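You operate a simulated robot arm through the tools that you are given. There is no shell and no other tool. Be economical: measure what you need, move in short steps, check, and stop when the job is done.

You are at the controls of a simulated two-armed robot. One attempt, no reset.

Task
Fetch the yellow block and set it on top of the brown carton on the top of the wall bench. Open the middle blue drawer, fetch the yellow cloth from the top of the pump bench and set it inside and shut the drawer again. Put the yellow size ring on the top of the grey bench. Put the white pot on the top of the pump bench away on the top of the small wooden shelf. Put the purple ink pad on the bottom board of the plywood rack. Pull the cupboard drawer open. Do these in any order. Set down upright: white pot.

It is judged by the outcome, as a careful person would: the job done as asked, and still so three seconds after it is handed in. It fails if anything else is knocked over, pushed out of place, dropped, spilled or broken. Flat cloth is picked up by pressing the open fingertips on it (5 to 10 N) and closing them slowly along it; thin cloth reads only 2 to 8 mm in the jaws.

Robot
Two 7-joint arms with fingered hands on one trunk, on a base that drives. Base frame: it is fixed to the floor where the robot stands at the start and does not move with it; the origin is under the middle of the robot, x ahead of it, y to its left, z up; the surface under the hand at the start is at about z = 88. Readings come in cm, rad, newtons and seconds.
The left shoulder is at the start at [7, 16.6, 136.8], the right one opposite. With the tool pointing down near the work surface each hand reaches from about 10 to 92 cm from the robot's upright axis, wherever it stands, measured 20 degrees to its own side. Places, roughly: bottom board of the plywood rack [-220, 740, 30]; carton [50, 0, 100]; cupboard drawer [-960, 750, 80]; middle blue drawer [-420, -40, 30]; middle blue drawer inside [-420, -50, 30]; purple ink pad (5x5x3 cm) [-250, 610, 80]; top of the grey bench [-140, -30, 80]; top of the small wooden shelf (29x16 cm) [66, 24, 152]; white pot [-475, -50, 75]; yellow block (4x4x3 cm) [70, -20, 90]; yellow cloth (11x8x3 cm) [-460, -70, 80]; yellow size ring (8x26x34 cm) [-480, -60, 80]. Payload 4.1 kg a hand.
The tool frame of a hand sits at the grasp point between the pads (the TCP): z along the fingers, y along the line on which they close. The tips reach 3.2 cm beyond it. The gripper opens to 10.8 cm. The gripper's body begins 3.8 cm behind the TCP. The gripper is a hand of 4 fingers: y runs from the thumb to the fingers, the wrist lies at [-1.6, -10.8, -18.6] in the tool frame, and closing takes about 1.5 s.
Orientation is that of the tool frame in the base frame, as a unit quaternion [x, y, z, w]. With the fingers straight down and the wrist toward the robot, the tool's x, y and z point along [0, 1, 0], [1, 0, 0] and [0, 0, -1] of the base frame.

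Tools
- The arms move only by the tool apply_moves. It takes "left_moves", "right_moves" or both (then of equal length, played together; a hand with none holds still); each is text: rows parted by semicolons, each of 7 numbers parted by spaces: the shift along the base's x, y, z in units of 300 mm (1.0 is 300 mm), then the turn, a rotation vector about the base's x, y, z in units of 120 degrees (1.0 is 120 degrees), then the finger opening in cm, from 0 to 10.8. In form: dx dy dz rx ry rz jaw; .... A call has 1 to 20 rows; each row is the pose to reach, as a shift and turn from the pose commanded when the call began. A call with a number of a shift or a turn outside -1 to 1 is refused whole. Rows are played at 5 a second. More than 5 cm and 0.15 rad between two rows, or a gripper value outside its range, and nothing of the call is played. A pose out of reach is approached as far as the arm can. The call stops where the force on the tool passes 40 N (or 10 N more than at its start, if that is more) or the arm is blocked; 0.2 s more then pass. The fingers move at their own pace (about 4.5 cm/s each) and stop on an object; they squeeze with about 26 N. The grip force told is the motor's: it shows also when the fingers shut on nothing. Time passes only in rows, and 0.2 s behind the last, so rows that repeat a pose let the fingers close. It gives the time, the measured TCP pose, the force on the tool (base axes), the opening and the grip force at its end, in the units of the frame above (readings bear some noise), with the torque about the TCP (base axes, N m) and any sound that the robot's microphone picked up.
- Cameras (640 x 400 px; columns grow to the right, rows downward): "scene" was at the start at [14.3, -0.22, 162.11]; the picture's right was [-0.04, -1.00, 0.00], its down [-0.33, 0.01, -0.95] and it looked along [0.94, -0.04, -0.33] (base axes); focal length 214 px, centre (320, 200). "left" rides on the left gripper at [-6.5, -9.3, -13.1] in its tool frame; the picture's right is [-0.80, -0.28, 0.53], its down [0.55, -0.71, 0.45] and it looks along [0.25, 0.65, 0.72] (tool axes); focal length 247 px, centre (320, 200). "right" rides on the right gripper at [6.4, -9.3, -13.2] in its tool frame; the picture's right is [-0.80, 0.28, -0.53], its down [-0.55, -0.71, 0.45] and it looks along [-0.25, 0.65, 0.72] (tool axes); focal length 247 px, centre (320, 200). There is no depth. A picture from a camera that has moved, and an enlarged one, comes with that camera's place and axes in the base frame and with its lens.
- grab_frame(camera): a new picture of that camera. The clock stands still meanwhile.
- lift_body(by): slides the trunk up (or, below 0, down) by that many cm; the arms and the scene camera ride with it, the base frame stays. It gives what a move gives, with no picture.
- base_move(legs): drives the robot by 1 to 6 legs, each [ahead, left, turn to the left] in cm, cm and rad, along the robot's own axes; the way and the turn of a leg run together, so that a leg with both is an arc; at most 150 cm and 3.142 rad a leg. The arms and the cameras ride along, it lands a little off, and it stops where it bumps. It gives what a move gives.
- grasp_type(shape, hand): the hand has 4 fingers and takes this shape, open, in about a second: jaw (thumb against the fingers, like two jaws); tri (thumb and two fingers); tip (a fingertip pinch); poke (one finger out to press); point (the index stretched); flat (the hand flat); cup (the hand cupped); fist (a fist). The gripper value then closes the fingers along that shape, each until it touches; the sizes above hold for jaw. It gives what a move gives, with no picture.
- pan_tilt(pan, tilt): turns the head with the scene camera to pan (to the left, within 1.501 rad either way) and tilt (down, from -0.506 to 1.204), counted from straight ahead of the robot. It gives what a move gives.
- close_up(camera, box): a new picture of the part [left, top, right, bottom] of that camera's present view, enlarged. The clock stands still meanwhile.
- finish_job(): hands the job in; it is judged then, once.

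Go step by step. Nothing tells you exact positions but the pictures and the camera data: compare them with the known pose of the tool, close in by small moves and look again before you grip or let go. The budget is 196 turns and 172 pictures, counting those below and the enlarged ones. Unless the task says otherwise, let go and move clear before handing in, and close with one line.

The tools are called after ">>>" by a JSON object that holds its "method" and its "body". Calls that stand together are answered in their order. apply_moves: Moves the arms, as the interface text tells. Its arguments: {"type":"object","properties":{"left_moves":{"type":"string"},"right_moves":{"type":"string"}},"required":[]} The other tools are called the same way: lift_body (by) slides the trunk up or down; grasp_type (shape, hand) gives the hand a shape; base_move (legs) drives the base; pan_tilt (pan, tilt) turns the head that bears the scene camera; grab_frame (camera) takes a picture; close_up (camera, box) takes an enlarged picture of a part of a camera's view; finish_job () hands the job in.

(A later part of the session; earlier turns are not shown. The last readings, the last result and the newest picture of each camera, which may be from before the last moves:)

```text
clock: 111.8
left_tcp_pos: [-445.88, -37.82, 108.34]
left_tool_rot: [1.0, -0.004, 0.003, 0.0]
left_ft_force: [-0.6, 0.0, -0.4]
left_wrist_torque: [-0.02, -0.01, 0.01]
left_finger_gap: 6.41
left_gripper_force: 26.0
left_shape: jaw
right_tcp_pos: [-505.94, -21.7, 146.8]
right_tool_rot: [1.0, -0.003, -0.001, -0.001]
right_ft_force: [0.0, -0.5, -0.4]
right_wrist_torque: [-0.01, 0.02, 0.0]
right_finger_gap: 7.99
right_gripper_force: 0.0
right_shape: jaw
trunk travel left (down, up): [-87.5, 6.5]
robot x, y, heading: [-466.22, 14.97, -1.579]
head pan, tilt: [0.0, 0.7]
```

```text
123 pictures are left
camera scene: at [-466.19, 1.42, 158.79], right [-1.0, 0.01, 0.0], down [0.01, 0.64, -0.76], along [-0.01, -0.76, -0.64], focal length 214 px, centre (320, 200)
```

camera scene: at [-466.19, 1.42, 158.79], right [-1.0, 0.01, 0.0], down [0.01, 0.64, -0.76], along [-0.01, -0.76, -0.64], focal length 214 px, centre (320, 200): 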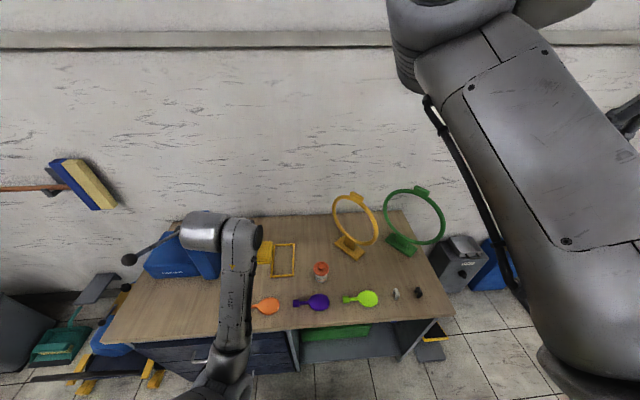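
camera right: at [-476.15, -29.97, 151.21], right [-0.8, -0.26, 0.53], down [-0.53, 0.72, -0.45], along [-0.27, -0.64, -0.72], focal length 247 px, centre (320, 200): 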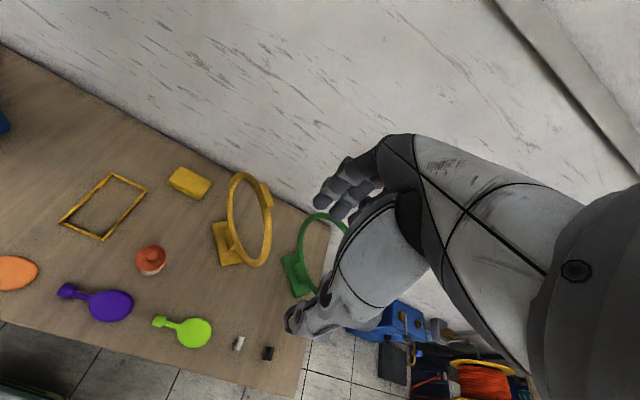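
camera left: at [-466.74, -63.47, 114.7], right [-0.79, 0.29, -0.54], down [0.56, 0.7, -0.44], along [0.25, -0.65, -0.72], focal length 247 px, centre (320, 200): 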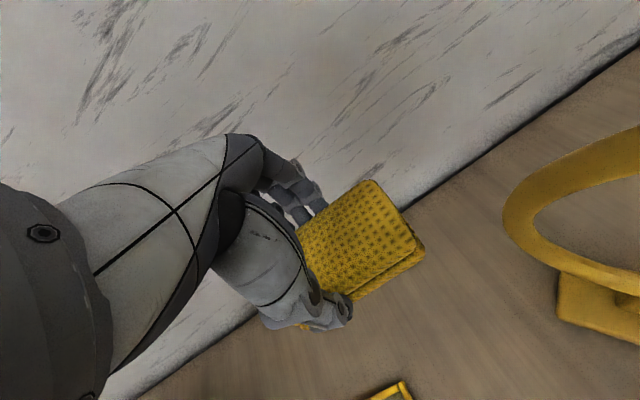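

The cloth is secure. I'll back up and shift left so the right hand can open the drawer.

>>> {"method": "base_move", "body": {"legs": [[-45, 0, 0], [0, 60, 0]]}}

>>> {"method": "lift_body", "body": {"by": -55}}

>>> {"method": "pan_tilt", "body": {"pan": -0.3, "tilt": 0.6}}

>>> {"method": "grab_frame", "body": {"camera": "scene"}}

```text
clock: 117.5
left_tcp_pos: [-384.83, 5.27, 108.49]
left_tool_rot: [1.0, -0.007, 0.003, 0.002]
left_ft_force: [-0.5, 0.8, -1.3]
left_wrist_torque: [-0.01, -0.03, 0.0]
left_finger_gap: 6.42
left_gripper_force: 25.6
left_shape: jaw
right_tcp_pos: [-444.76, 21.82, 146.89]
right_tool_rot: [1.0, -0.006, 0.0, 0.0]
right_ft_force: [0.6, -0.9, 0.3]
right_wrist_torque: [-0.01, 0.0, -0.03]
right_finger_gap: 7.97
right_gripper_force: 0.1
right_shape: jaw
trunk travel left (down, up): [-87.5, 6.5]
robot x, y, heading: [-404.71, 58.38, -1.586]
head pan, tilt: [0.0, 0.7]
```

```text
refused: -55 is not a number from -40 to 40
```

```text
clock: 118.3
left_tcp_pos: [-384.74, 5.3, 108.38]
left_tool_rot: [1.0, -0.007, 0.003, 0.002]
left_ft_force: [0.7, -0.5, -0.7]
left_wrist_torque: [-0.02, 0.03, 0.0]
left_finger_gap: 6.44
left_gripper_force: 26.0
left_shape: jaw
right_tcp_pos: [-444.62, 21.82, 146.89]
right_tool_rot: [1.0, -0.005, -0.001, -0.001]
right_ft_force: [-0.3, -0.4, 0.8]
right_wrist_torque: [0.02, 0.0, 0.02]
right_finger_gap: 7.97
right_gripper_force: 0.0
right_shape: jaw
trunk travel left (down, up): [-87.5, 6.5]
robot x, y, heading: [-405.09, 57.93, -1.583]
head pan, tilt: [-0.3, 0.6]
```

```text
122 pictures are left
camera scene: at [-407.41, 44.84, 159.66], right [-0.95, 0.31, 0.0], down [0.17, 0.54, -0.82], along [-0.25, -0.79, -0.57], focal length 214 px, centre (320, 200)
```

scene: 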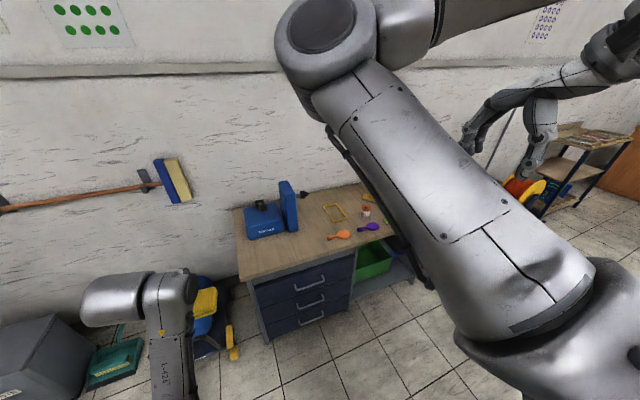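

>>> {"method": "lift_body", "body": {"by": -40}}

>>> {"method": "lift_body", "body": {"by": -15}}

>>> {"method": "pan_tilt", "body": {"pan": -0.2, "tilt": 0.5}}

>>> {"method": "grab_frame", "body": {"camera": "scene"}}

>>> {"method": "grab_frame", "body": {"camera": "right"}}

```text
clock: 122.2
left_tcp_pos: [-384.75, 5.23, 68.47]
left_tool_rot: [1.0, -0.006, 0.003, 0.002]
left_ft_force: [0.4, 0.1, -0.5]
left_wrist_torque: [-0.03, 0.0, 0.01]
left_finger_gap: 6.41
left_gripper_force: 25.7
left_shape: jaw
right_tcp_pos: [-444.72, 21.92, 106.98]
right_tool_rot: [1.0, -0.007, -0.001, -0.001]
right_ft_force: [0.0, 0.3, -0.7]
right_wrist_torque: [0.02, 0.01, -0.03]
right_finger_gap: 7.96
right_gripper_force: 0.1
right_shape: jaw
trunk travel left (down, up): [-47.5, 46.5]
robot x, y, heading: [-404.82, 58.37, -1.582]
head pan, tilt: [-0.3, 0.6]
```

```text
clock: 123.9
left_tcp_pos: [-384.72, 5.34, 53.44]
left_tool_rot: [1.0, -0.005, 0.003, 0.002]
left_ft_force: [0.7, -0.2, -0.4]
left_wrist_torque: [-0.01, 0.03, -0.02]
left_finger_gap: 6.42
left_gripper_force: 25.3
left_shape: jaw
right_tcp_pos: [-444.68, 21.91, 91.87]
right_tool_rot: [1.0, -0.007, -0.001, -0.001]
right_ft_force: [0.6, -0.3, 0.1]
right_wrist_torque: [0.0, 0.02, 0.04]
right_finger_gap: 7.98
right_gripper_force: 0.0
right_shape: jaw
trunk travel left (down, up): [-32.5, 61.5]
robot x, y, heading: [-404.61, 58.18, -1.583]
head pan, tilt: [-0.3, 0.6]
```

```text
clock: 124.6
left_tcp_pos: [-384.76, 5.26, 53.53]
left_tool_rot: [1.0, -0.006, 0.002, 0.001]
left_ft_force: [0.0, -0.1, -0.3]
left_wrist_torque: [0.01, 0.03, 0.0]
left_finger_gap: 6.41
left_gripper_force: 25.8
left_shape: jaw
right_tcp_pos: [-444.8, 21.85, 91.83]
right_tool_rot: [1.0, -0.006, 0.0, 0.0]
right_ft_force: [0.5, 1.5, -0.6]
right_wrist_torque: [0.02, 0.0, -0.02]
right_finger_gap: 7.98
right_gripper_force: 0.0
right_shape: jaw
trunk travel left (down, up): [-32.5, 61.5]
robot x, y, heading: [-404.35, 58.54, -1.578]
head pan, tilt: [-0.201, 0.499]
```

```text
121 pictures are left
camera scene: at [-406.69, 44.37, 105.57], right [-0.98, 0.21, 0.0], down [0.1, 0.47, -0.88], along [-0.19, -0.86, -0.48], focal length 214 px, centre (320, 200)
```

scene: 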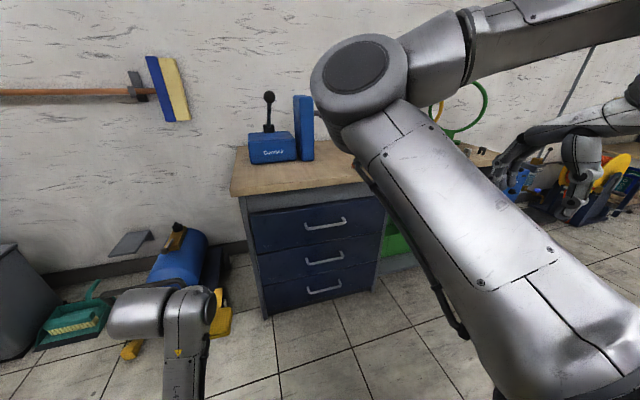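

```text
120 pictures are left
camera right: at [-438.1, 31.1, 104.98], right [-0.8, -0.27, 0.53], down [-0.54, 0.71, -0.45], along [-0.26, -0.65, -0.72], focal length 247 px, centre (320, 200)
```

right: 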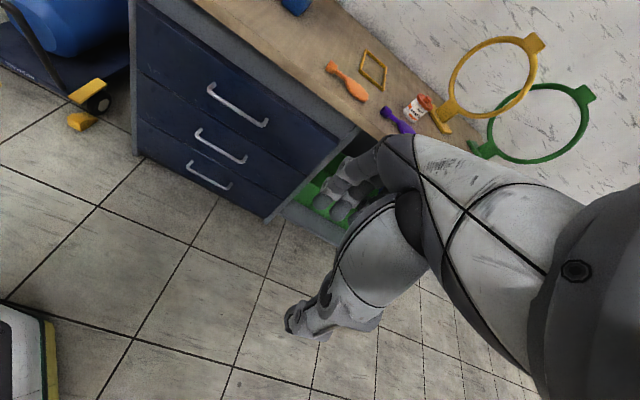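

The middle handle bar is at about (-423.8, -24.2, 37.8). I'll lower the trunk further and swing the right hand to point at the drawer with its jaw vertical.

>>> {"method": "lift_body", "body": {"by": -20}}

>>> {"method": "apply_moves", "body": {"right_moves": "0.06 -0.04 -0.08 -0.068 0 0 8; 0.12 -0.08 -0.16 -0.136 0 0 8; 0.18 -0.12 -0.24 -0.204 0 0 8; 0.25 -0.16 -0.32 -0.272 0 0 8; 0.31 -0.2 -0.4 -0.34 0 0 8; 0.38 -0.25 -0.48 -0.408 0 0 8; 0.44 -0.3 -0.56 -0.476 0 0 8; 0.5 -0.35 -0.64 -0.544 0 0 8; 0.57 -0.4 -0.72 -0.612 0 0 8; 0.64 -0.45 -0.8 -0.68 0 0 8; 0.7 -0.5 -0.88 -0.75 0 0 8; 0.7 -0.5 -0.96 -0.75 0 0 8; 0.7 -0.5 -0.96 -0.75 0 0 8"}}

>>> {"method": "grab_frame", "body": {"camera": "right"}}

>>> {"method": "grab_frame", "body": {"camera": "scene"}}

```text
clock: 127.0
left_tcp_pos: [-384.01, 5.24, 38.92]
left_tool_rot: [1.0, -0.003, 0.017, 0.013]
left_ft_force: [0.3, -0.2, 0.0]
left_wrist_torque: [0.0, 0.01, -0.02]
left_finger_gap: 6.43
left_gripper_force: 26.2
left_shape: jaw
right_tcp_pos: [-444.93, 22.76, 76.28]
right_tool_rot: [1.0, -0.006, 0.002, 0.007]
right_ft_force: [0.4, -0.1, 0.9]
right_wrist_torque: [0.01, 0.06, 0.0]
right_finger_gap: 7.99
right_gripper_force: 0.0
right_shape: jaw
trunk travel left (down, up): [-15.7, 78.3]
robot x, y, heading: [-404.39, 58.02, -1.585]
head pan, tilt: [-0.201, 0.499]
stopped: the arm was blocked; the commanded pose is now the measured one
```

```text
clock: 128.0
left_tcp_pos: [-384.52, 5.25, 39.16]
left_tool_rot: [1.0, -0.005, 0.018, 0.016]
left_ft_force: [-0.1, 0.3, 0.3]
left_wrist_torque: [0.03, -0.01, -0.03]
left_finger_gap: 6.4
left_gripper_force: 26.4
left_shape: jaw
right_tcp_pos: [-441.72, 19.1, 63.87]
right_tool_rot: [0.986, -0.036, -0.001, 0.166]
right_ft_force: [-0.7, -0.8, -0.4]
right_wrist_torque: [0.03, -0.03, -0.04]
right_finger_gap: 7.98
right_gripper_force: 0.1
right_shape: jaw
right hand out of reach, approached as far as the arm can: row 4, 5
trunk travel left (down, up): [-15.7, 78.3]
robot x, y, heading: [-404.41, 58.18, -1.581]
head pan, tilt: [-0.201, 0.499]
stopped in row 5 (right hand): the arm was blocked; the commanded pose is now the measured one
```

```text
119 pictures are left
camera right: at [-434.34, 31.63, 73.36], right [-0.81, -0.04, 0.59], down [-0.5, 0.56, -0.66], along [-0.3, -0.83, -0.47], focal length 247 px, centre (320, 200)
```

right: 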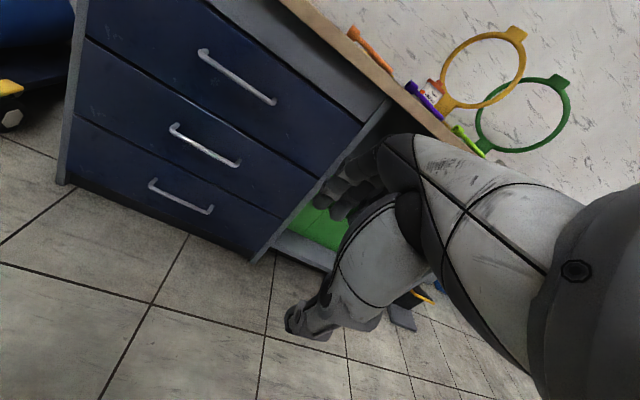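

```text
118 pictures are left
camera scene: at [-407.45, 45.61, 89.72], right [-0.98, 0.21, -0.01], down [0.11, 0.45, -0.88], along [-0.18, -0.87, -0.47], focal length 214 px, centre (320, 200)
```

scene: 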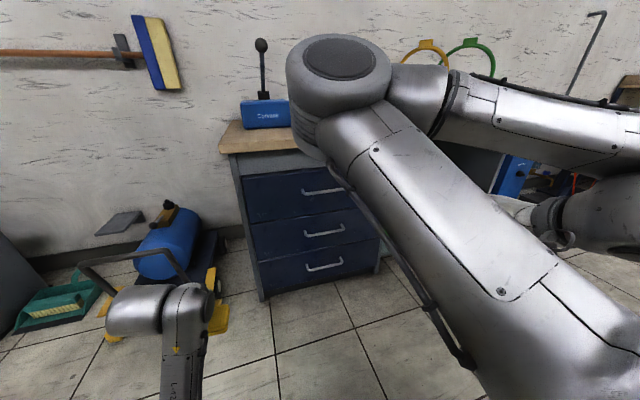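

>>> {"method": "close_up", "body": {"camera": "right", "box": [120, 20, 320, 230]}}

>>> {"method": "lift_body", "body": {"by": 4}}

>>> {"method": "pan_tilt", "body": {"pan": 0.9, "tilt": 1.1}}

>>> {"method": "grab_frame", "body": {"camera": "scene"}}

```text
1.90 times, centred on (220, 125) of right
camera zoom: at [-434.34, 31.63, 73.36], right [-0.81, -0.04, 0.59], down [-0.5, 0.56, -0.66], along [-0.3, -0.83, -0.47], focal length 470 px, centre (510, 343)
```

zoom: 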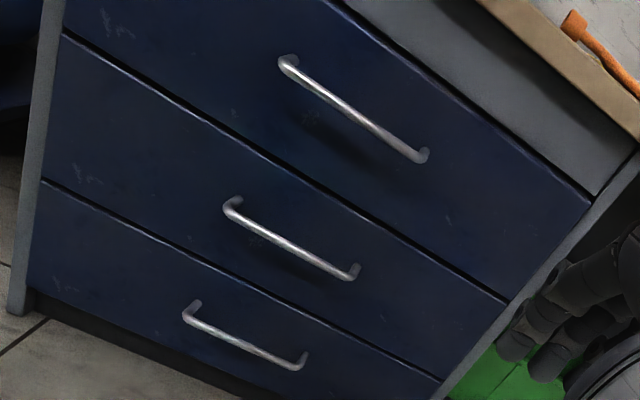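

```text
clock: 128.9
left_tcp_pos: [-384.16, 4.89, 41.21]
left_tool_rot: [1.0, -0.005, 0.013, 0.01]
left_ft_force: [0.5, 0.6, -0.2]
left_wrist_torque: [0.0, -0.01, 0.02]
left_finger_gap: 6.42
left_gripper_force: 26.2
left_shape: jaw
right_tcp_pos: [-441.2, 18.16, 66.68]
right_tool_rot: [0.987, -0.036, -0.006, 0.159]
right_ft_force: [0.6, 0.1, -0.2]
right_wrist_torque: [-0.03, -0.01, -0.01]
right_finger_gap: 7.97
right_gripper_force: 0.0
right_shape: jaw
trunk travel left (down, up): [-19.7, 74.3]
robot x, y, heading: [-405.2, 58.28, -1.581]
head pan, tilt: [-0.201, 0.499]
```

```text
clock: 130.2
left_tcp_pos: [-384.22, 4.86, 41.27]
left_tool_rot: [1.0, -0.005, 0.013, 0.01]
left_ft_force: [-0.1, -0.7, -1.5]
left_wrist_torque: [0.01, -0.01, -0.03]
left_finger_gap: 6.39
left_gripper_force: 26.6
left_shape: jaw
right_tcp_pos: [-441.19, 18.15, 66.81]
right_tool_rot: [0.987, -0.036, -0.005, 0.159]
right_ft_force: [-0.1, 0.2, 0.1]
right_wrist_torque: [0.01, 0.0, 0.02]
right_finger_gap: 7.99
right_gripper_force: 0.0
right_shape: jaw
trunk travel left (down, up): [-19.7, 74.3]
robot x, y, heading: [-404.57, 58.19, -1.584]
head pan, tilt: [0.901, 1.1]
```

```text
116 pictures are left
camera scene: at [-399.89, 49.26, 87.96], right [-0.63, -0.78, 0.0], down [-0.69, 0.56, -0.45], along [0.35, -0.29, -0.89], focal length 214 px, centre (320, 200)
```

scene: 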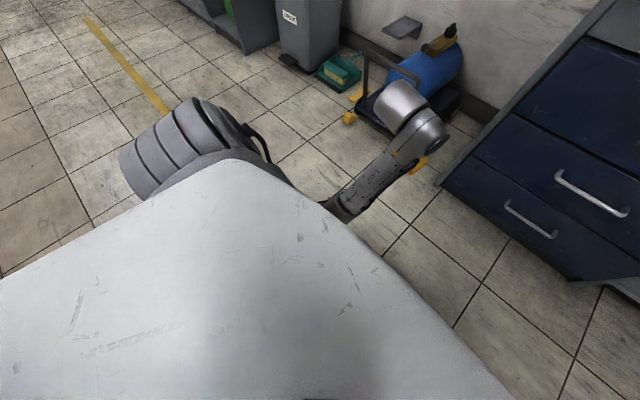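

I'll bring the right hand forward above the handle before tilting further.

>>> {"method": "apply_moves", "body": {"right_moves": "0.06 -0.1 0 0 0 0 8; 0.12 -0.2 -0.02 0 0 0 8; 0.18 -0.3 -0.06 0 0 0 8; 0.24 -0.4 -0.1 0 0 0 8; 0.3 -0.5 -0.14 0 0 0 8; 0.36 -0.6 -0.2 0 0 0 8; 0.42 -0.7 -0.26 0 0 0 8; 0.48 -0.78 -0.3 0 0 0 8; 0.56 -0.85 -0.35 0 0 0 8; 0.56 -0.85 -0.35 0 0 0 8"}}

>>> {"method": "grab_frame", "body": {"camera": "right"}}

```text
clock: 131.0
left_tcp_pos: [-384.08, 4.74, 41.24]
left_tool_rot: [1.0, -0.005, 0.014, 0.009]
left_ft_force: [-0.1, 0.3, -0.8]
left_wrist_torque: [-0.01, -0.04, 0.01]
left_finger_gap: 6.4
left_gripper_force: 26.2
left_shape: jaw
right_tcp_pos: [-441.29, 11.64, 66.4]
right_tool_rot: [0.978, -0.11, 0.021, 0.175]
right_ft_force: [-0.9, 0.5, 0.3]
right_wrist_torque: [-0.01, 0.06, 0.03]
right_finger_gap: 7.99
right_gripper_force: 0.1
right_shape: jaw
trunk travel left (down, up): [-19.7, 74.3]
robot x, y, heading: [-404.68, 58.36, -1.591]
head pan, tilt: [0.901, 1.1]
stopped in row 3 (right hand): the arm was blocked; the commanded pose is now the measured one
```

```text
115 pictures are left
camera right: at [-432.87, 23.39, 76.11], right [-0.84, 0.09, 0.53], down [-0.38, 0.6, -0.7], along [-0.39, -0.79, -0.47], focal length 247 px, centre (320, 200)
```

right: 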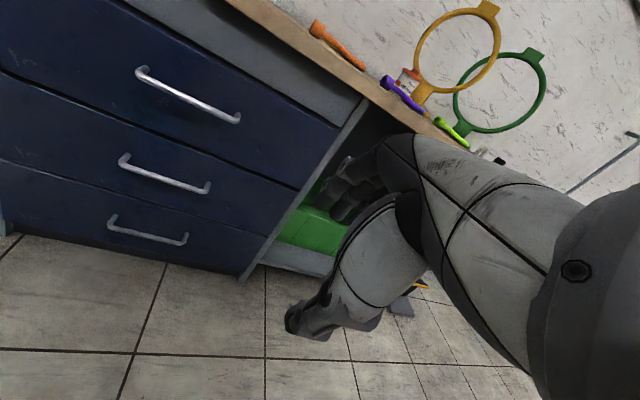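

>>> {"method": "pan_tilt", "body": {"pan": -0.6, "tilt": 0.3}}

>>> {"method": "grab_frame", "body": {"camera": "scene"}}

```text
clock: 132.6
left_tcp_pos: [-384.12, 4.78, 41.24]
left_tool_rot: [1.0, -0.005, 0.013, 0.01]
left_ft_force: [0.3, -0.5, 0.3]
left_wrist_torque: [-0.02, 0.03, 0.04]
left_finger_gap: 6.4
left_gripper_force: 26.1
left_shape: jaw
right_tcp_pos: [-441.07, 11.54, 66.51]
right_tool_rot: [0.978, -0.109, 0.021, 0.175]
right_ft_force: [0.4, 0.2, 0.4]
right_wrist_torque: [0.03, -0.01, -0.01]
right_finger_gap: 7.99
right_gripper_force: 0.1
right_shape: jaw
trunk travel left (down, up): [-19.7, 74.3]
robot x, y, heading: [-404.5, 58.02, -1.581]
head pan, tilt: [-0.6, 0.3]
```

```text
114 pictures are left
camera scene: at [-410.16, 45.61, 94.57], right [-0.82, 0.58, 0.0], down [0.17, 0.24, -0.96], along [-0.55, -0.78, -0.3], focal length 214 px, centre (320, 200)
```

scene: 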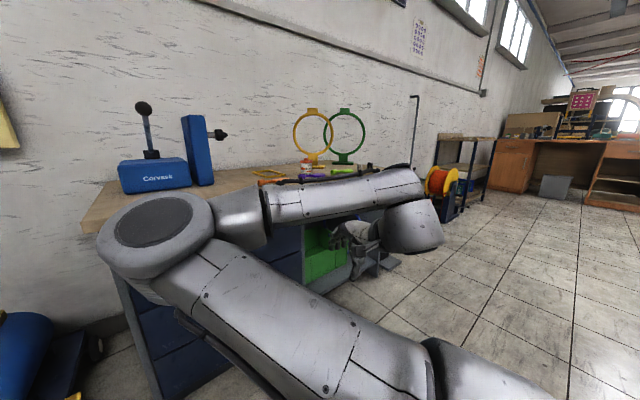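

The right elbow has swung inward and is leaning on the bench edge. I'll back away and bring that hand up and in, to get the elbow hanging outward again.

>>> {"method": "base_move", "body": {"legs": [[-30, 0, 0]]}}

>>> {"method": "apply_moves", "body": {"right_moves": "0.05 -0.02 0.1 0.04 0 -0.04 8; 0.1 -0.04 0.2 0.08 0 -0.08 8; 0.15 -0.06 0.3 0.12 0 -0.1 8; 0.2 -0.08 0.4 0.16 0 -0.1 8; 0.25 -0.1 0.5 0.16 0 -0.1 8; 0.3 -0.12 0.6 0.16 0 -0.1 8; 0.35 -0.15 0.7 0.16 0 -0.1 8; 0.4 -0.2 0.8 0.16 0 -0.1 8; 0.45 -0.25 0.9 0.16 0 -0.1 8; 0.5 -0.3 1 0.16 0 -0.1 8"}}

>>> {"method": "grab_frame", "body": {"camera": "scene"}}

```text
clock: 134.6
left_tcp_pos: [-383.85, 35.31, 41.23]
left_tool_rot: [1.0, -0.006, 0.013, 0.01]
left_ft_force: [-0.1, 0.2, 0.3]
left_wrist_torque: [0.0, -0.01, 0.02]
left_finger_gap: 6.39
left_gripper_force: 25.6
left_shape: jaw
right_tcp_pos: [-440.72, 41.97, 66.35]
right_tool_rot: [0.978, -0.11, 0.021, 0.175]
right_ft_force: [-0.4, -0.1, -0.6]
right_wrist_torque: [0.01, 0.0, 0.01]
right_finger_gap: 8.01
right_gripper_force: 0.0
right_shape: jaw
trunk travel left (down, up): [-19.7, 74.3]
robot x, y, heading: [-404.44, 88.45, -1.581]
head pan, tilt: [-0.6, 0.3]
```

```text
clock: 135.3
left_tcp_pos: [-383.89, 35.32, 41.26]
left_tool_rot: [1.0, -0.006, 0.014, 0.009]
left_ft_force: [0.9, -0.5, -0.2]
left_wrist_torque: [0.0, -0.03, -0.05]
left_finger_gap: 6.41
left_gripper_force: 26.3
left_shape: jaw
right_tcp_pos: [-442.45, 42.42, 73.6]
right_tool_rot: [0.96, -0.263, 0.023, 0.089]
right_ft_force: [0.5, -0.7, -0.5]
right_wrist_torque: [0.02, -0.04, 0.01]
right_finger_gap: 8.0
right_gripper_force: 0.0
right_shape: jaw
trunk travel left (down, up): [-19.7, 74.3]
robot x, y, heading: [-404.47, 88.45, -1.58]
head pan, tilt: [-0.6, 0.3]
stopped in row 3 (right hand): the arm was blocked; the commanded pose is now the measured one
```

```text
113 pictures are left
camera scene: at [-409.82, 76.07, 94.56], right [-0.82, 0.58, 0.0], down [0.17, 0.24, -0.96], along [-0.55, -0.78, -0.3], focal length 214 px, centre (320, 200)
```

scene: 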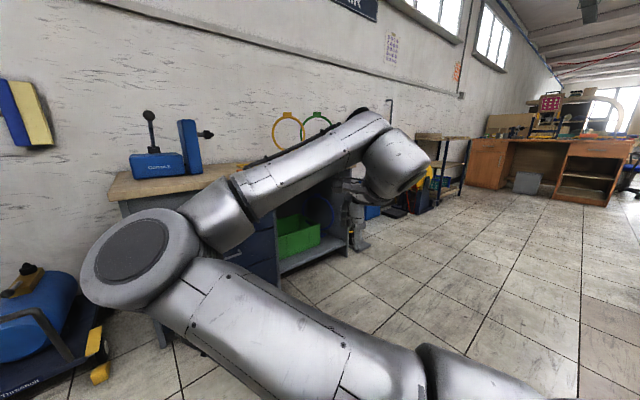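

The elbow is folded to its limit, so I'll extend the hand forward to unfold it and undo the yaw.

>>> {"method": "apply_moves", "body": {"right_moves": "0 -0.1 0 0 0 0.05 8; 0 -0.2 0 0 0 0.1 8; 0 -0.3 0.02 0 0 0.15 8; 0 -0.4 0.05 0 0 0.2 8; 0 -0.5 0.08 0 0 0.25 8; 0 -0.6 0.12 0 0 0.25 8; 0 -0.7 0.16 0 0 0.25 8; 0 -0.8 0.2 0 0 0.25 8; 0 -0.9 0.24 0 0 0.25 8"}}

>>> {"method": "grab_frame", "body": {"camera": "scene"}}

```text
clock: 137.3
left_tcp_pos: [-383.88, 35.22, 41.22]
left_tool_rot: [1.0, -0.006, 0.013, 0.008]
left_ft_force: [0.2, -0.3, 0.4]
left_wrist_torque: [-0.01, 0.01, 0.0]
left_finger_gap: 6.44
left_gripper_force: 26.2
left_shape: jaw
right_tcp_pos: [-442.25, 15.21, 81.38]
right_tool_rot: [0.996, -0.004, 0.047, 0.081]
right_ft_force: [-0.4, 0.2, -1.0]
right_wrist_torque: [-0.01, 0.01, 0.03]
right_finger_gap: 8.01
right_gripper_force: 0.1
right_shape: jaw
trunk travel left (down, up): [-19.7, 74.3]
robot x, y, heading: [-404.03, 88.64, -1.583]
head pan, tilt: [-0.6, 0.3]
```

```text
112 pictures are left
camera scene: at [-409.79, 76.08, 94.56], right [-0.82, 0.58, 0.0], down [0.17, 0.24, -0.96], along [-0.55, -0.78, -0.3], focal length 214 px, centre (320, 200)
```

scene: 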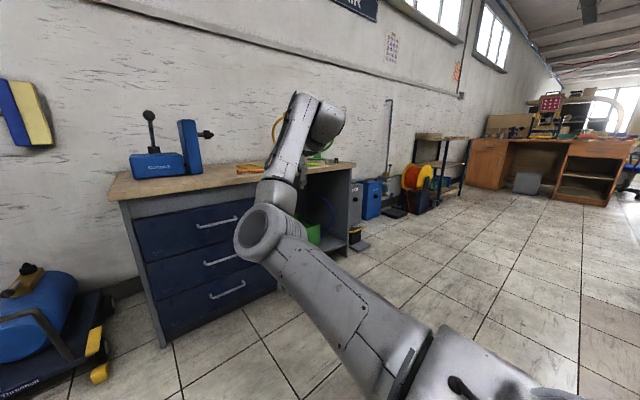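

>>> {"method": "apply_moves", "body": {"right_moves": "0.02 -0.05 -0.1 -0.06 0 0 8; 0.05 -0.1 -0.2 -0.12 0 0 8; 0.1 -0.15 -0.3 -0.18 0 0 8; 0.15 -0.2 -0.4 -0.24 0 0 8; 0.2 -0.25 -0.5 -0.3 0 0 8; 0.26 -0.3 -0.6 -0.36 0 0 8; 0.32 -0.3 -0.7 -0.42 0 0 8; 0.38 -0.3 -0.8 -0.48 0 0 8"}}

>>> {"method": "grab_frame", "body": {"camera": "scene"}}

```text
clock: 139.1
left_tcp_pos: [-383.8, 35.23, 41.34]
left_tool_rot: [1.0, -0.006, 0.013, 0.009]
left_ft_force: [-0.1, 0.5, -0.1]
left_wrist_torque: [-0.02, 0.0, -0.03]
left_finger_gap: 6.38
left_gripper_force: 25.7
left_shape: jaw
right_tcp_pos: [-430.59, 6.22, 57.2]
right_tool_rot: [0.832, 0.018, 0.042, 0.552]
right_ft_force: [-0.8, 0.2, 0.1]
right_wrist_torque: [0.02, 0.04, 0.0]
right_finger_gap: 7.98
right_gripper_force: 0.0
right_shape: jaw
trunk travel left (down, up): [-19.7, 74.3]
robot x, y, heading: [-404.23, 88.77, -1.59]
head pan, tilt: [-0.6, 0.3]
```

```text
111 pictures are left
camera scene: at [-409.78, 76.08, 94.58], right [-0.82, 0.58, 0.0], down [0.17, 0.24, -0.96], along [-0.55, -0.78, -0.3], focal length 214 px, centre (320, 200)
```

scene: 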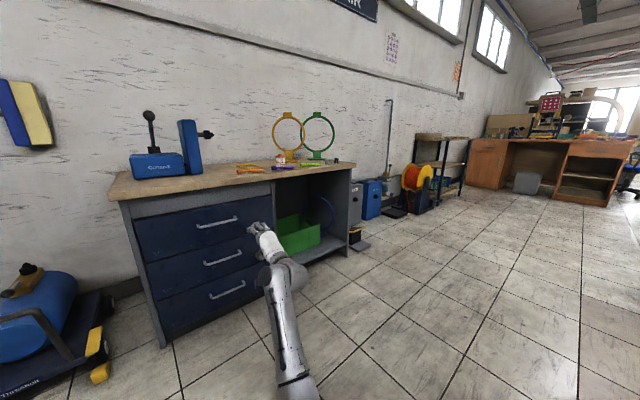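

The right arm is well extended now. I'll level the fingers in front of the middle handle.

>>> {"method": "apply_moves", "body": {"right_moves": "0.04 0 -0.13 -0.05 0.004 -0.01 8; 0.08 0 -0.26 -0.1 0.008 -0.02 8; 0.12 0 -0.39 -0.15 0.012 -0.03 8; 0.16 0 -0.52 -0.19 0.016 -0.04 8; 0.2 0 -0.64 -0.19 0.016 -0.04 8; 0.2 0 -0.64 -0.19 0.016 -0.04 8"}}

>>> {"method": "grab_frame", "body": {"camera": "right"}}

>>> {"method": "grab_frame", "body": {"camera": "scene"}}

```text
clock: 140.5
left_tcp_pos: [-383.86, 35.35, 41.23]
left_tool_rot: [1.0, -0.006, 0.014, 0.009]
left_ft_force: [-1.3, 1.5, -0.3]
left_wrist_torque: [-0.02, -0.03, 0.01]
left_finger_gap: 6.42
left_gripper_force: 25.8
left_shape: jaw
right_tcp_pos: [-424.73, 6.19, 38.22]
right_tool_rot: [0.708, 0.002, 0.001, 0.706]
right_ft_force: [-1.3, -0.2, -0.8]
right_wrist_torque: [0.01, 0.03, 0.01]
right_finger_gap: 8.03
right_gripper_force: 0.1
right_shape: jaw
trunk travel left (down, up): [-19.7, 74.3]
robot x, y, heading: [-404.24, 88.69, -1.583]
head pan, tilt: [-0.6, 0.3]
```

```text
110 pictures are left
camera right: at [-418.28, 19.58, 28.89], right [-0.8, 0.53, 0.29], down [-0.55, -0.45, -0.71], along [-0.25, -0.72, 0.65], focal length 247 px, centre (320, 200)
```

right: 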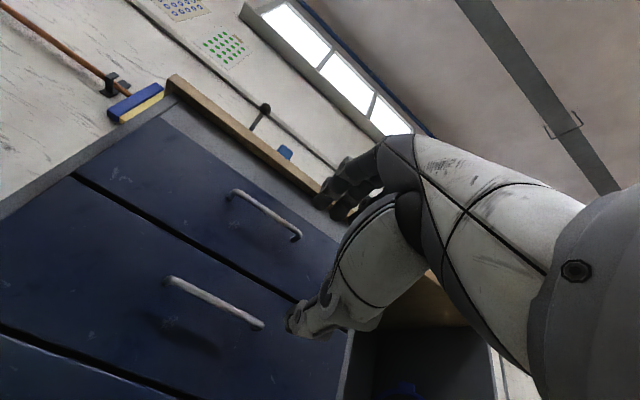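

```text
109 pictures are left
camera scene: at [-409.79, 76.08, 94.57], right [-0.82, 0.58, 0.0], down [0.17, 0.24, -0.96], along [-0.55, -0.78, -0.3], focal length 214 px, centre (320, 200)
```

scene: 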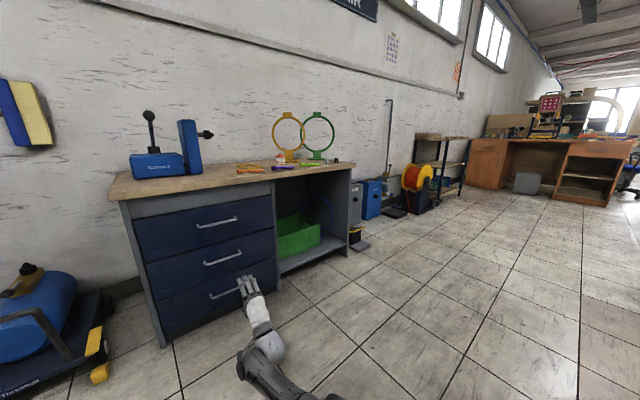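

The handle centre reads (-423.4, -24, 37.6), level with the hand. I'll drive forward until close.

>>> {"method": "base_move", "body": {"legs": [[22, 0, 0]]}}

>>> {"method": "grab_frame", "body": {"camera": "right"}}

>>> {"method": "pan_tilt", "body": {"pan": -0.3, "tilt": 0.7}}

>>> {"method": "grab_frame", "body": {"camera": "scene"}}

```text
clock: 142.2
left_tcp_pos: [-384.67, 12.85, 41.21]
left_tool_rot: [1.0, -0.009, 0.013, 0.009]
left_ft_force: [0.2, 0.2, -0.2]
left_wrist_torque: [-0.01, -0.01, -0.02]
left_finger_gap: 6.4
left_gripper_force: 26.0
left_shape: jaw
right_tcp_pos: [-425.69, -15.82, 38.27]
right_tool_rot: [0.709, -0.001, -0.002, 0.705]
right_ft_force: [0.2, -0.3, -0.3]
right_wrist_torque: [-0.03, -0.02, 0.0]
right_finger_gap: 7.99
right_gripper_force: 0.0
right_shape: jaw
trunk travel left (down, up): [-19.7, 74.3]
robot x, y, heading: [-404.94, 66.58, -1.592]
head pan, tilt: [-0.6, 0.3]
```

```text
108 pictures are left
camera right: at [-419.2, -2.52, 28.93], right [-0.8, 0.53, 0.29], down [-0.55, -0.44, -0.71], along [-0.25, -0.72, 0.65], focal length 247 px, centre (320, 200)
```

right: 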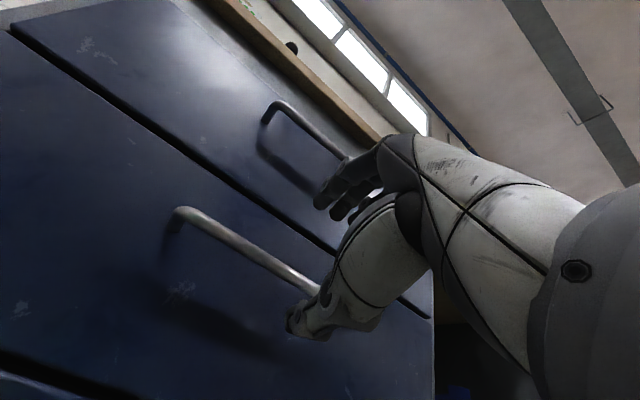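

```text
clock: 143.1
left_tcp_pos: [-384.55, 12.78, 41.23]
left_tool_rot: [1.0, -0.01, 0.014, 0.009]
left_ft_force: [-0.7, 0.2, 0.0]
left_wrist_torque: [-0.03, 0.03, 0.0]
left_finger_gap: 6.42
left_gripper_force: 25.7
left_shape: jaw
right_tcp_pos: [-425.87, -15.91, 38.11]
right_tool_rot: [0.709, -0.001, -0.002, 0.705]
right_ft_force: [-0.4, 0.2, -0.4]
right_wrist_torque: [-0.02, 0.01, -0.01]
right_finger_gap: 7.99
right_gripper_force: 0.1
right_shape: jaw
trunk travel left (down, up): [-19.7, 74.3]
robot x, y, heading: [-404.57, 66.42, -1.591]
head pan, tilt: [-0.3, 0.7]
```

```text
107 pictures are left
camera scene: at [-407.54, 53.45, 90.96], right [-0.95, 0.32, 0.0], down [0.2, 0.61, -0.77], along [-0.24, -0.73, -0.64], focal length 214 px, centre (320, 200)
```

scene: 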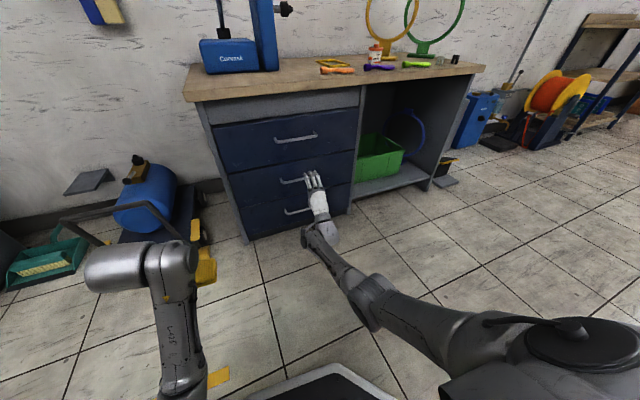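

The bar is at z≈38, matching the hand. I'll advance onto it and close.

>>> {"method": "apply_moves", "body": {"right_moves": "0.02 -0.05 0 0 0 0 7; 0.04 -0.1 0 0 0 0 7; 0.04 -0.15 0 0 0 0 7; 0.04 -0.2 0 0 0 0 7; 0.04 -0.24 0 0 0 0 7; 0.04 -0.24 0 0 0 0 7"}}

>>> {"method": "grab_frame", "body": {"camera": "right"}}

>>> {"method": "close_up", "body": {"camera": "scene", "box": [240, 110, 400, 260]}}

```text
clock: 144.5
left_tcp_pos: [-384.7, 12.72, 41.23]
left_tool_rot: [1.0, -0.009, 0.013, 0.009]
left_ft_force: [-0.1, 0.0, -0.5]
left_wrist_torque: [0.0, 0.01, 0.0]
left_finger_gap: 6.41
left_gripper_force: 26.0
left_shape: jaw
right_tcp_pos: [-424.43, -20.31, 39.62]
right_tool_rot: [0.709, -0.002, -0.003, 0.705]
right_ft_force: [0.4, 0.2, -0.2]
right_wrist_torque: [-0.02, -0.04, -0.01]
right_finger_gap: 7.03
right_gripper_force: 0.2
right_shape: jaw
right hand out of reach, approached as far as the arm can: row 3, 4, 5, 6
trunk travel left (down, up): [-19.7, 74.3]
robot x, y, heading: [-404.7, 66.5, -1.59]
head pan, tilt: [-0.3, 0.7]
```

```text
106 pictures are left
camera right: at [-417.94, -6.94, 30.36], right [-0.8, 0.53, 0.29], down [-0.55, -0.44, -0.71], along [-0.25, -0.72, 0.65], focal length 247 px, centre (320, 200)
```

right: 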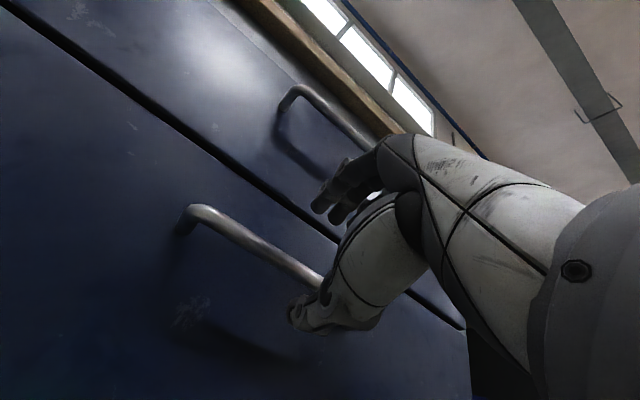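

```text
2.67 times, centred on (320, 185) of scene
camera zoom: at [-407.54, 53.45, 90.96], right [-0.95, 0.32, 0.0], down [0.2, 0.61, -0.76], along [-0.24, -0.73, -0.64], focal length 572 px, centre (320, 240)
```

zoom: 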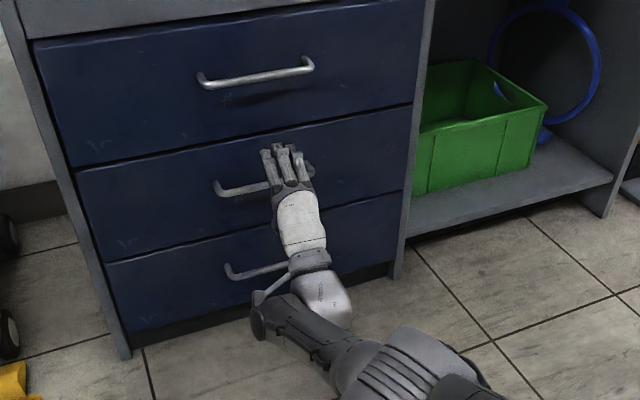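

At the reach limit again, so I'll ease back slightly and use the base to advance.

>>> {"method": "apply_moves", "body": {"right_moves": "0 0.05 -0.01 0 0 0 7; 0 0.12 -0.03 0 0 0 7; 0 0.18 -0.05 0 0 0 7; 0 0.18 -0.05 0 0 0 7"}}

>>> {"method": "base_move", "body": {"legs": [[8, 0, 0]]}}

>>> {"method": "grab_frame", "body": {"camera": "right"}}

```text
clock: 145.5
left_tcp_pos: [-384.69, 12.96, 41.44]
left_tool_rot: [1.0, -0.01, 0.013, 0.008]
left_ft_force: [0.1, -0.1, -0.1]
left_wrist_torque: [0.01, 0.0, -0.02]
left_finger_gap: 6.39
left_gripper_force: 25.6
left_shape: jaw
right_tcp_pos: [-424.29, -14.67, 37.94]
right_tool_rot: [0.709, -0.001, -0.001, 0.706]
right_ft_force: [-0.4, 0.3, 0.2]
right_wrist_torque: [-0.03, 0.03, 0.01]
right_finger_gap: 7.0
right_gripper_force: 0.1
right_shape: jaw
trunk travel left (down, up): [-19.7, 74.3]
robot x, y, heading: [-404.46, 66.7, -1.596]
head pan, tilt: [-0.3, 0.7]
```

```text
clock: 146.6
left_tcp_pos: [-384.7, 5.01, 41.21]
left_tool_rot: [1.0, -0.008, 0.014, 0.009]
left_ft_force: [0.1, 0.5, 0.0]
left_wrist_torque: [-0.02, 0.01, -0.02]
left_finger_gap: 6.43
left_gripper_force: 26.4
left_shape: jaw
right_tcp_pos: [-424.41, -22.68, 38.04]
right_tool_rot: [0.71, -0.001, -0.002, 0.705]
right_ft_force: [0.2, 0.3, 0.3]
right_wrist_torque: [-0.03, 0.03, -0.01]
right_finger_gap: 7.0
right_gripper_force: 0.1
right_shape: jaw
trunk travel left (down, up): [-19.7, 74.3]
robot x, y, heading: [-404.76, 58.45, -1.592]
head pan, tilt: [-0.3, 0.7]
```

```text
104 pictures are left
camera right: at [-417.84, -9.49, 28.79], right [-0.8, 0.53, 0.29], down [-0.55, -0.44, -0.71], along [-0.25, -0.72, 0.65], focal length 247 px, centre (320, 200)
```

right: 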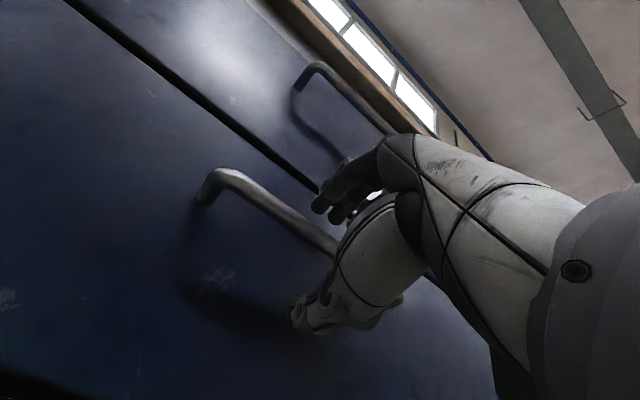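

The bar now lies between thumb and fingers. I'll close.

>>> {"method": "apply_moves", "body": {"right_moves": "0 0 0 0 0 0 4; 0 0 0 0 0 0 2; 0 0 0 0 0 0 0; 0 0 0 0 0 0 0; 0 0 0 0 0 0 0; 0 0 0 0 0 0 0; 0 0 0 0 0 0 0; 0 0 0 0 0 0 0; 0 0 0 0 0 0 0"}}

>>> {"method": "base_move", "body": {"legs": [[-10, 0, 0]]}}

>>> {"method": "grab_frame", "body": {"camera": "scene"}}

```text
clock: 148.6
left_tcp_pos: [-384.71, 4.86, 41.16]
left_tool_rot: [1.0, -0.009, 0.014, 0.009]
left_ft_force: [-0.4, -0.8, -0.7]
left_wrist_torque: [-0.01, -0.01, 0.01]
left_finger_gap: 6.4
left_gripper_force: 26.4
left_shape: jaw
right_tcp_pos: [-424.41, -22.61, 37.9]
right_tool_rot: [0.709, 0.0, 0.0, 0.705]
right_ft_force: [-1.0, -1.4, -4.4]
right_wrist_torque: [0.02, -0.03, 0.01]
right_finger_gap: 0.0
right_gripper_force: 25.8
right_shape: jaw
trunk travel left (down, up): [-19.7, 74.3]
robot x, y, heading: [-405.09, 58.49, -1.591]
head pan, tilt: [-0.3, 0.7]
```

```text
clock: 149.7
left_tcp_pos: [-384.62, 14.86, 41.18]
left_tool_rot: [1.0, -0.009, 0.014, 0.008]
left_ft_force: [1.1, 0.5, 0.0]
left_wrist_torque: [-0.01, 0.01, 0.02]
left_finger_gap: 6.42
left_gripper_force: 26.0
left_shape: jaw
right_tcp_pos: [-424.2, -12.71, 37.92]
right_tool_rot: [0.709, 0.0, 0.0, 0.705]
right_ft_force: [-3.7, -1.2, -6.7]
right_wrist_torque: [-0.01, 0.07, 0.0]
right_finger_gap: 0.01
right_gripper_force: 25.6
right_shape: jaw
trunk travel left (down, up): [-19.7, 74.3]
robot x, y, heading: [-405.03, 68.9, -1.591]
head pan, tilt: [-0.3, 0.7]
```

```text
103 pictures are left
camera scene: at [-407.5, 55.36, 90.94], right [-0.95, 0.32, 0.0], down [0.2, 0.61, -0.76], along [-0.24, -0.73, -0.65], focal length 214 px, centre (320, 200)
```

scene: 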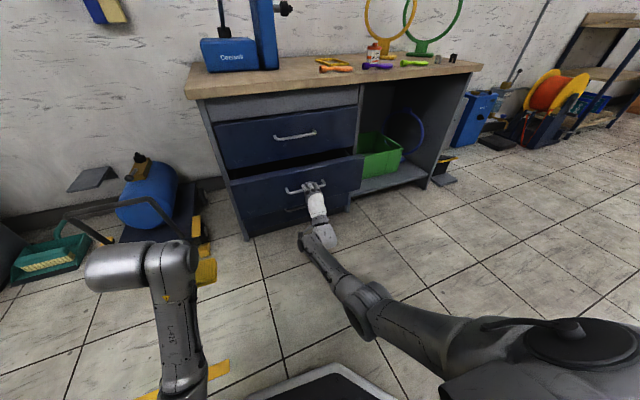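

The drawer is coming out. I'll pull it further.

>>> {"method": "base_move", "body": {"legs": [[-18, 0, 0]]}}

>>> {"method": "grab_frame", "body": {"camera": "scene"}}

```text
clock: 151.2
left_tcp_pos: [-384.15, 32.33, 41.33]
left_tool_rot: [1.0, -0.008, 0.013, 0.009]
left_ft_force: [0.0, -0.2, -1.2]
left_wrist_torque: [0.01, 0.0, -0.03]
left_finger_gap: 6.41
left_gripper_force: 25.6
left_shape: jaw
right_tcp_pos: [-423.89, 4.82, 37.88]
right_tool_rot: [0.71, 0.0, 0.0, 0.705]
right_ft_force: [-2.6, -0.6, -8.0]
right_wrist_torque: [-0.02, 0.04, 0.01]
right_finger_gap: 0.02
right_gripper_force: 25.9
right_shape: jaw
trunk travel left (down, up): [-19.7, 74.3]
robot x, y, heading: [-404.38, 86.15, -1.592]
head pan, tilt: [-0.3, 0.7]
```

```text
102 pictures are left
camera scene: at [-407.14, 72.93, 90.94], right [-0.95, 0.32, 0.0], down [0.2, 0.61, -0.76], along [-0.24, -0.72, -0.65], focal length 214 px, centre (320, 200)
```

scene: 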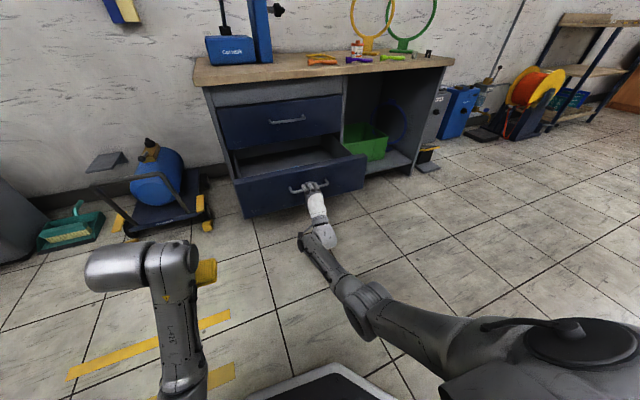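

The drawer is open about 27 cm. I'll let go with the right hand, back out and move it aside to the right, then come in with the left hand.

>>> {"method": "apply_moves", "body": {"right_moves": "0 0 0 0 0 0 3; 0 0 0 0 0 0 6; 0 0 0 0 0 0 8; 0 0 0 0 0 0 8; 0 0 0 0 0 0 8"}}

>>> {"method": "base_move", "body": {"legs": [[-12, 0, 0]]}}

>>> {"method": "apply_moves", "body": {"right_moves": "-0.12 0 0.05 0 0 0 8; -0.24 0.03 0.1 0 0 0 8; -0.36 0.06 0.1 0 0 0 8; -0.48 0.09 0.1 0 0 0 8; -0.6 0.12 0.1 0 0 0 8; -0.72 0.15 0.1 0 0 0 8; -0.8 0.2 0.1 0 0 0 8"}}

>>> {"method": "grab_frame", "body": {"camera": "scene"}}

```text
clock: 152.4
left_tcp_pos: [-384.17, 32.49, 41.3]
left_tool_rot: [1.0, -0.008, 0.013, 0.009]
left_ft_force: [0.0, 0.3, -0.1]
left_wrist_torque: [-0.02, -0.05, 0.0]
left_finger_gap: 6.41
left_gripper_force: 26.4
left_shape: jaw
right_tcp_pos: [-423.66, 4.85, 38.05]
right_tool_rot: [0.709, 0.001, 0.0, 0.705]
right_ft_force: [-0.2, -0.3, 0.5]
right_wrist_torque: [0.01, -0.02, 0.01]
right_finger_gap: 7.98
right_gripper_force: 0.1
right_shape: jaw
trunk travel left (down, up): [-19.7, 74.3]
robot x, y, heading: [-404.26, 85.98, -1.594]
head pan, tilt: [-0.3, 0.7]
```

```text
clock: 153.6
left_tcp_pos: [-383.91, 44.08, 41.3]
left_tool_rot: [1.0, -0.009, 0.013, 0.008]
left_ft_force: [0.7, 0.6, -0.8]
left_wrist_torque: [0.04, 0.02, 0.01]
left_finger_gap: 6.41
left_gripper_force: 25.9
left_shape: jaw
right_tcp_pos: [-423.51, 16.45, 37.95]
right_tool_rot: [0.709, -0.001, -0.002, 0.706]
right_ft_force: [0.1, 0.2, 0.9]
right_wrist_torque: [0.01, 0.01, -0.01]
right_finger_gap: 7.96
right_gripper_force: 0.1
right_shape: jaw
trunk travel left (down, up): [-19.7, 74.3]
robot x, y, heading: [-403.93, 97.8, -1.594]
head pan, tilt: [-0.3, 0.7]
```

```text
clock: 155.2
left_tcp_pos: [-383.94, 44.06, 41.36]
left_tool_rot: [1.0, -0.009, 0.013, 0.009]
left_ft_force: [-0.1, -0.9, -0.1]
left_wrist_torque: [0.0, 0.03, 0.01]
left_finger_gap: 6.42
left_gripper_force: 25.7
left_shape: jaw
right_tcp_pos: [-447.76, 22.56, 40.66]
right_tool_rot: [0.709, 0.0, -0.001, 0.705]
right_ft_force: [-0.5, -0.2, 0.0]
right_wrist_torque: [-0.01, 0.01, 0.0]
right_finger_gap: 7.98
right_gripper_force: 0.1
right_shape: jaw
trunk travel left (down, up): [-19.7, 74.3]
robot x, y, heading: [-404.08, 97.66, -1.585]
head pan, tilt: [-0.3, 0.7]
```

```text
101 pictures are left
camera scene: at [-406.87, 84.6, 90.96], right [-0.95, 0.31, 0.0], down [0.2, 0.61, -0.76], along [-0.24, -0.73, -0.64], focal length 214 px, centre (320, 200)
```

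scene: 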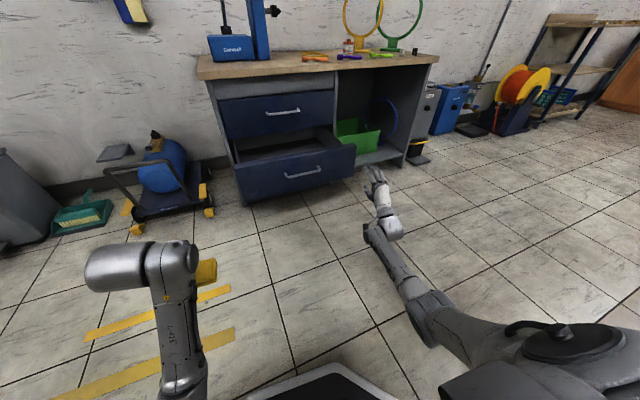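

>>> {"method": "apply_moves", "body": {"left_moves": "0 -0.05 0.12 0 0 0 0; 0 -0.1 0.24 0 0 0 0; 0 -0.15 0.36 0 0 0 0; 0 -0.2 0.48 0 0 0 0; -0.03 -0.25 0.6 0 0 0 0; -0.06 -0.3 0.72 0 0 0 0; -0.1 -0.4 0.8 0 0 0 0"}}

>>> {"method": "base_move", "body": {"legs": [[0, -18, 0], [32, 0, 0]]}}

>>> {"method": "grab_frame", "body": {"camera": "left"}}

>>> {"method": "pan_tilt", "body": {"pan": 0.1, "tilt": 0.8}}

>>> {"method": "grab_frame", "body": {"camera": "scene"}}

```text
clock: 156.8
left_tcp_pos: [-386.89, 32.01, 65.41]
left_tool_rot: [1.0, -0.011, 0.012, 0.009]
left_ft_force: [-0.6, 0.0, -0.2]
left_wrist_torque: [-0.03, -0.01, -0.01]
left_finger_gap: 6.39
left_gripper_force: 25.5
left_shape: jaw
left hand out of reach, approached as far as the arm can: row 5
right_tcp_pos: [-447.68, 22.61, 40.77]
right_tool_rot: [0.709, 0.001, 0.0, 0.705]
right_ft_force: [-0.3, 0.0, 0.1]
right_wrist_torque: [0.03, 0.0, -0.01]
right_finger_gap: 7.96
right_gripper_force: 0.1
right_shape: jaw
trunk travel left (down, up): [-19.7, 74.3]
robot x, y, heading: [-403.98, 97.39, -1.598]
head pan, tilt: [-0.3, 0.7]
```

```text
clock: 160.1
left_tcp_pos: [-405.35, 0.36, 65.43]
left_tool_rot: [1.0, -0.011, 0.013, 0.009]
left_ft_force: [0.3, -0.4, -0.3]
left_wrist_torque: [-0.01, 0.01, 0.01]
left_finger_gap: 6.37
left_gripper_force: 26.7
left_shape: jaw
right_tcp_pos: [-466.36, -8.62, 40.66]
right_tool_rot: [0.709, -0.001, -0.001, 0.705]
right_ft_force: [-0.4, 0.6, 0.6]
right_wrist_torque: [-0.01, 0.01, 0.01]
right_finger_gap: 7.98
right_gripper_force: 0.1
right_shape: jaw
trunk travel left (down, up): [-19.7, 74.3]
robot x, y, heading: [-422.51, 66.61, -1.597]
head pan, tilt: [-0.3, 0.7]
```

```text
100 pictures are left
camera left: at [-411.82, 10.0, 78.27], right [-0.78, 0.29, -0.56], down [0.58, 0.69, -0.45], along [0.25, -0.67, -0.7], focal length 247 px, centre (320, 200)
```

left: 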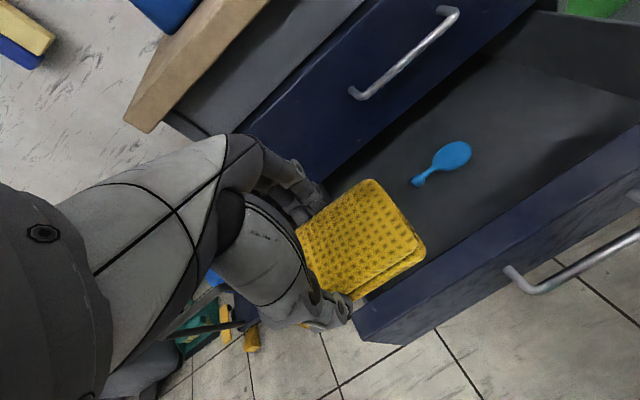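

```text
clock: 160.9
left_tcp_pos: [-405.29, 0.4, 65.37]
left_tool_rot: [1.0, -0.011, 0.012, 0.008]
left_ft_force: [0.0, -0.1, -0.8]
left_wrist_torque: [-0.02, 0.02, 0.01]
left_finger_gap: 6.4
left_gripper_force: 26.0
left_shape: jaw
right_tcp_pos: [-466.35, -8.76, 40.69]
right_tool_rot: [0.709, -0.001, -0.002, 0.705]
right_ft_force: [-0.1, -1.0, -0.2]
right_wrist_torque: [0.0, -0.01, -0.03]
right_finger_gap: 7.99
right_gripper_force: 0.1
right_shape: jaw
trunk travel left (down, up): [-19.7, 74.3]
robot x, y, heading: [-422.63, 65.9, -1.599]
head pan, tilt: [0.099, 0.799]
```

```text
99 pictures are left
camera scene: at [-422.02, 53.12, 90.13], right [-1.0, -0.07, 0.0], down [-0.05, 0.71, -0.7], along [0.05, -0.7, -0.72], focal length 214 px, centre (320, 200)
```

scene: 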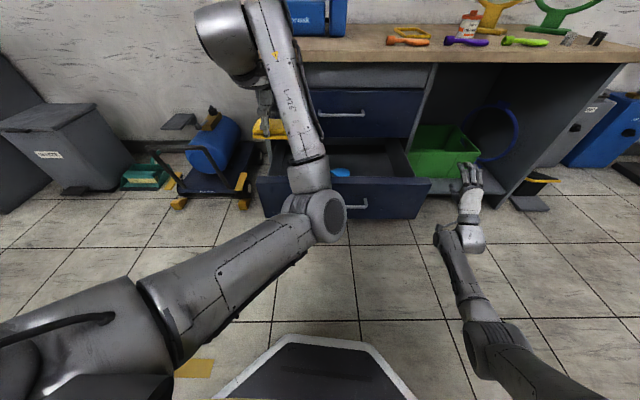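

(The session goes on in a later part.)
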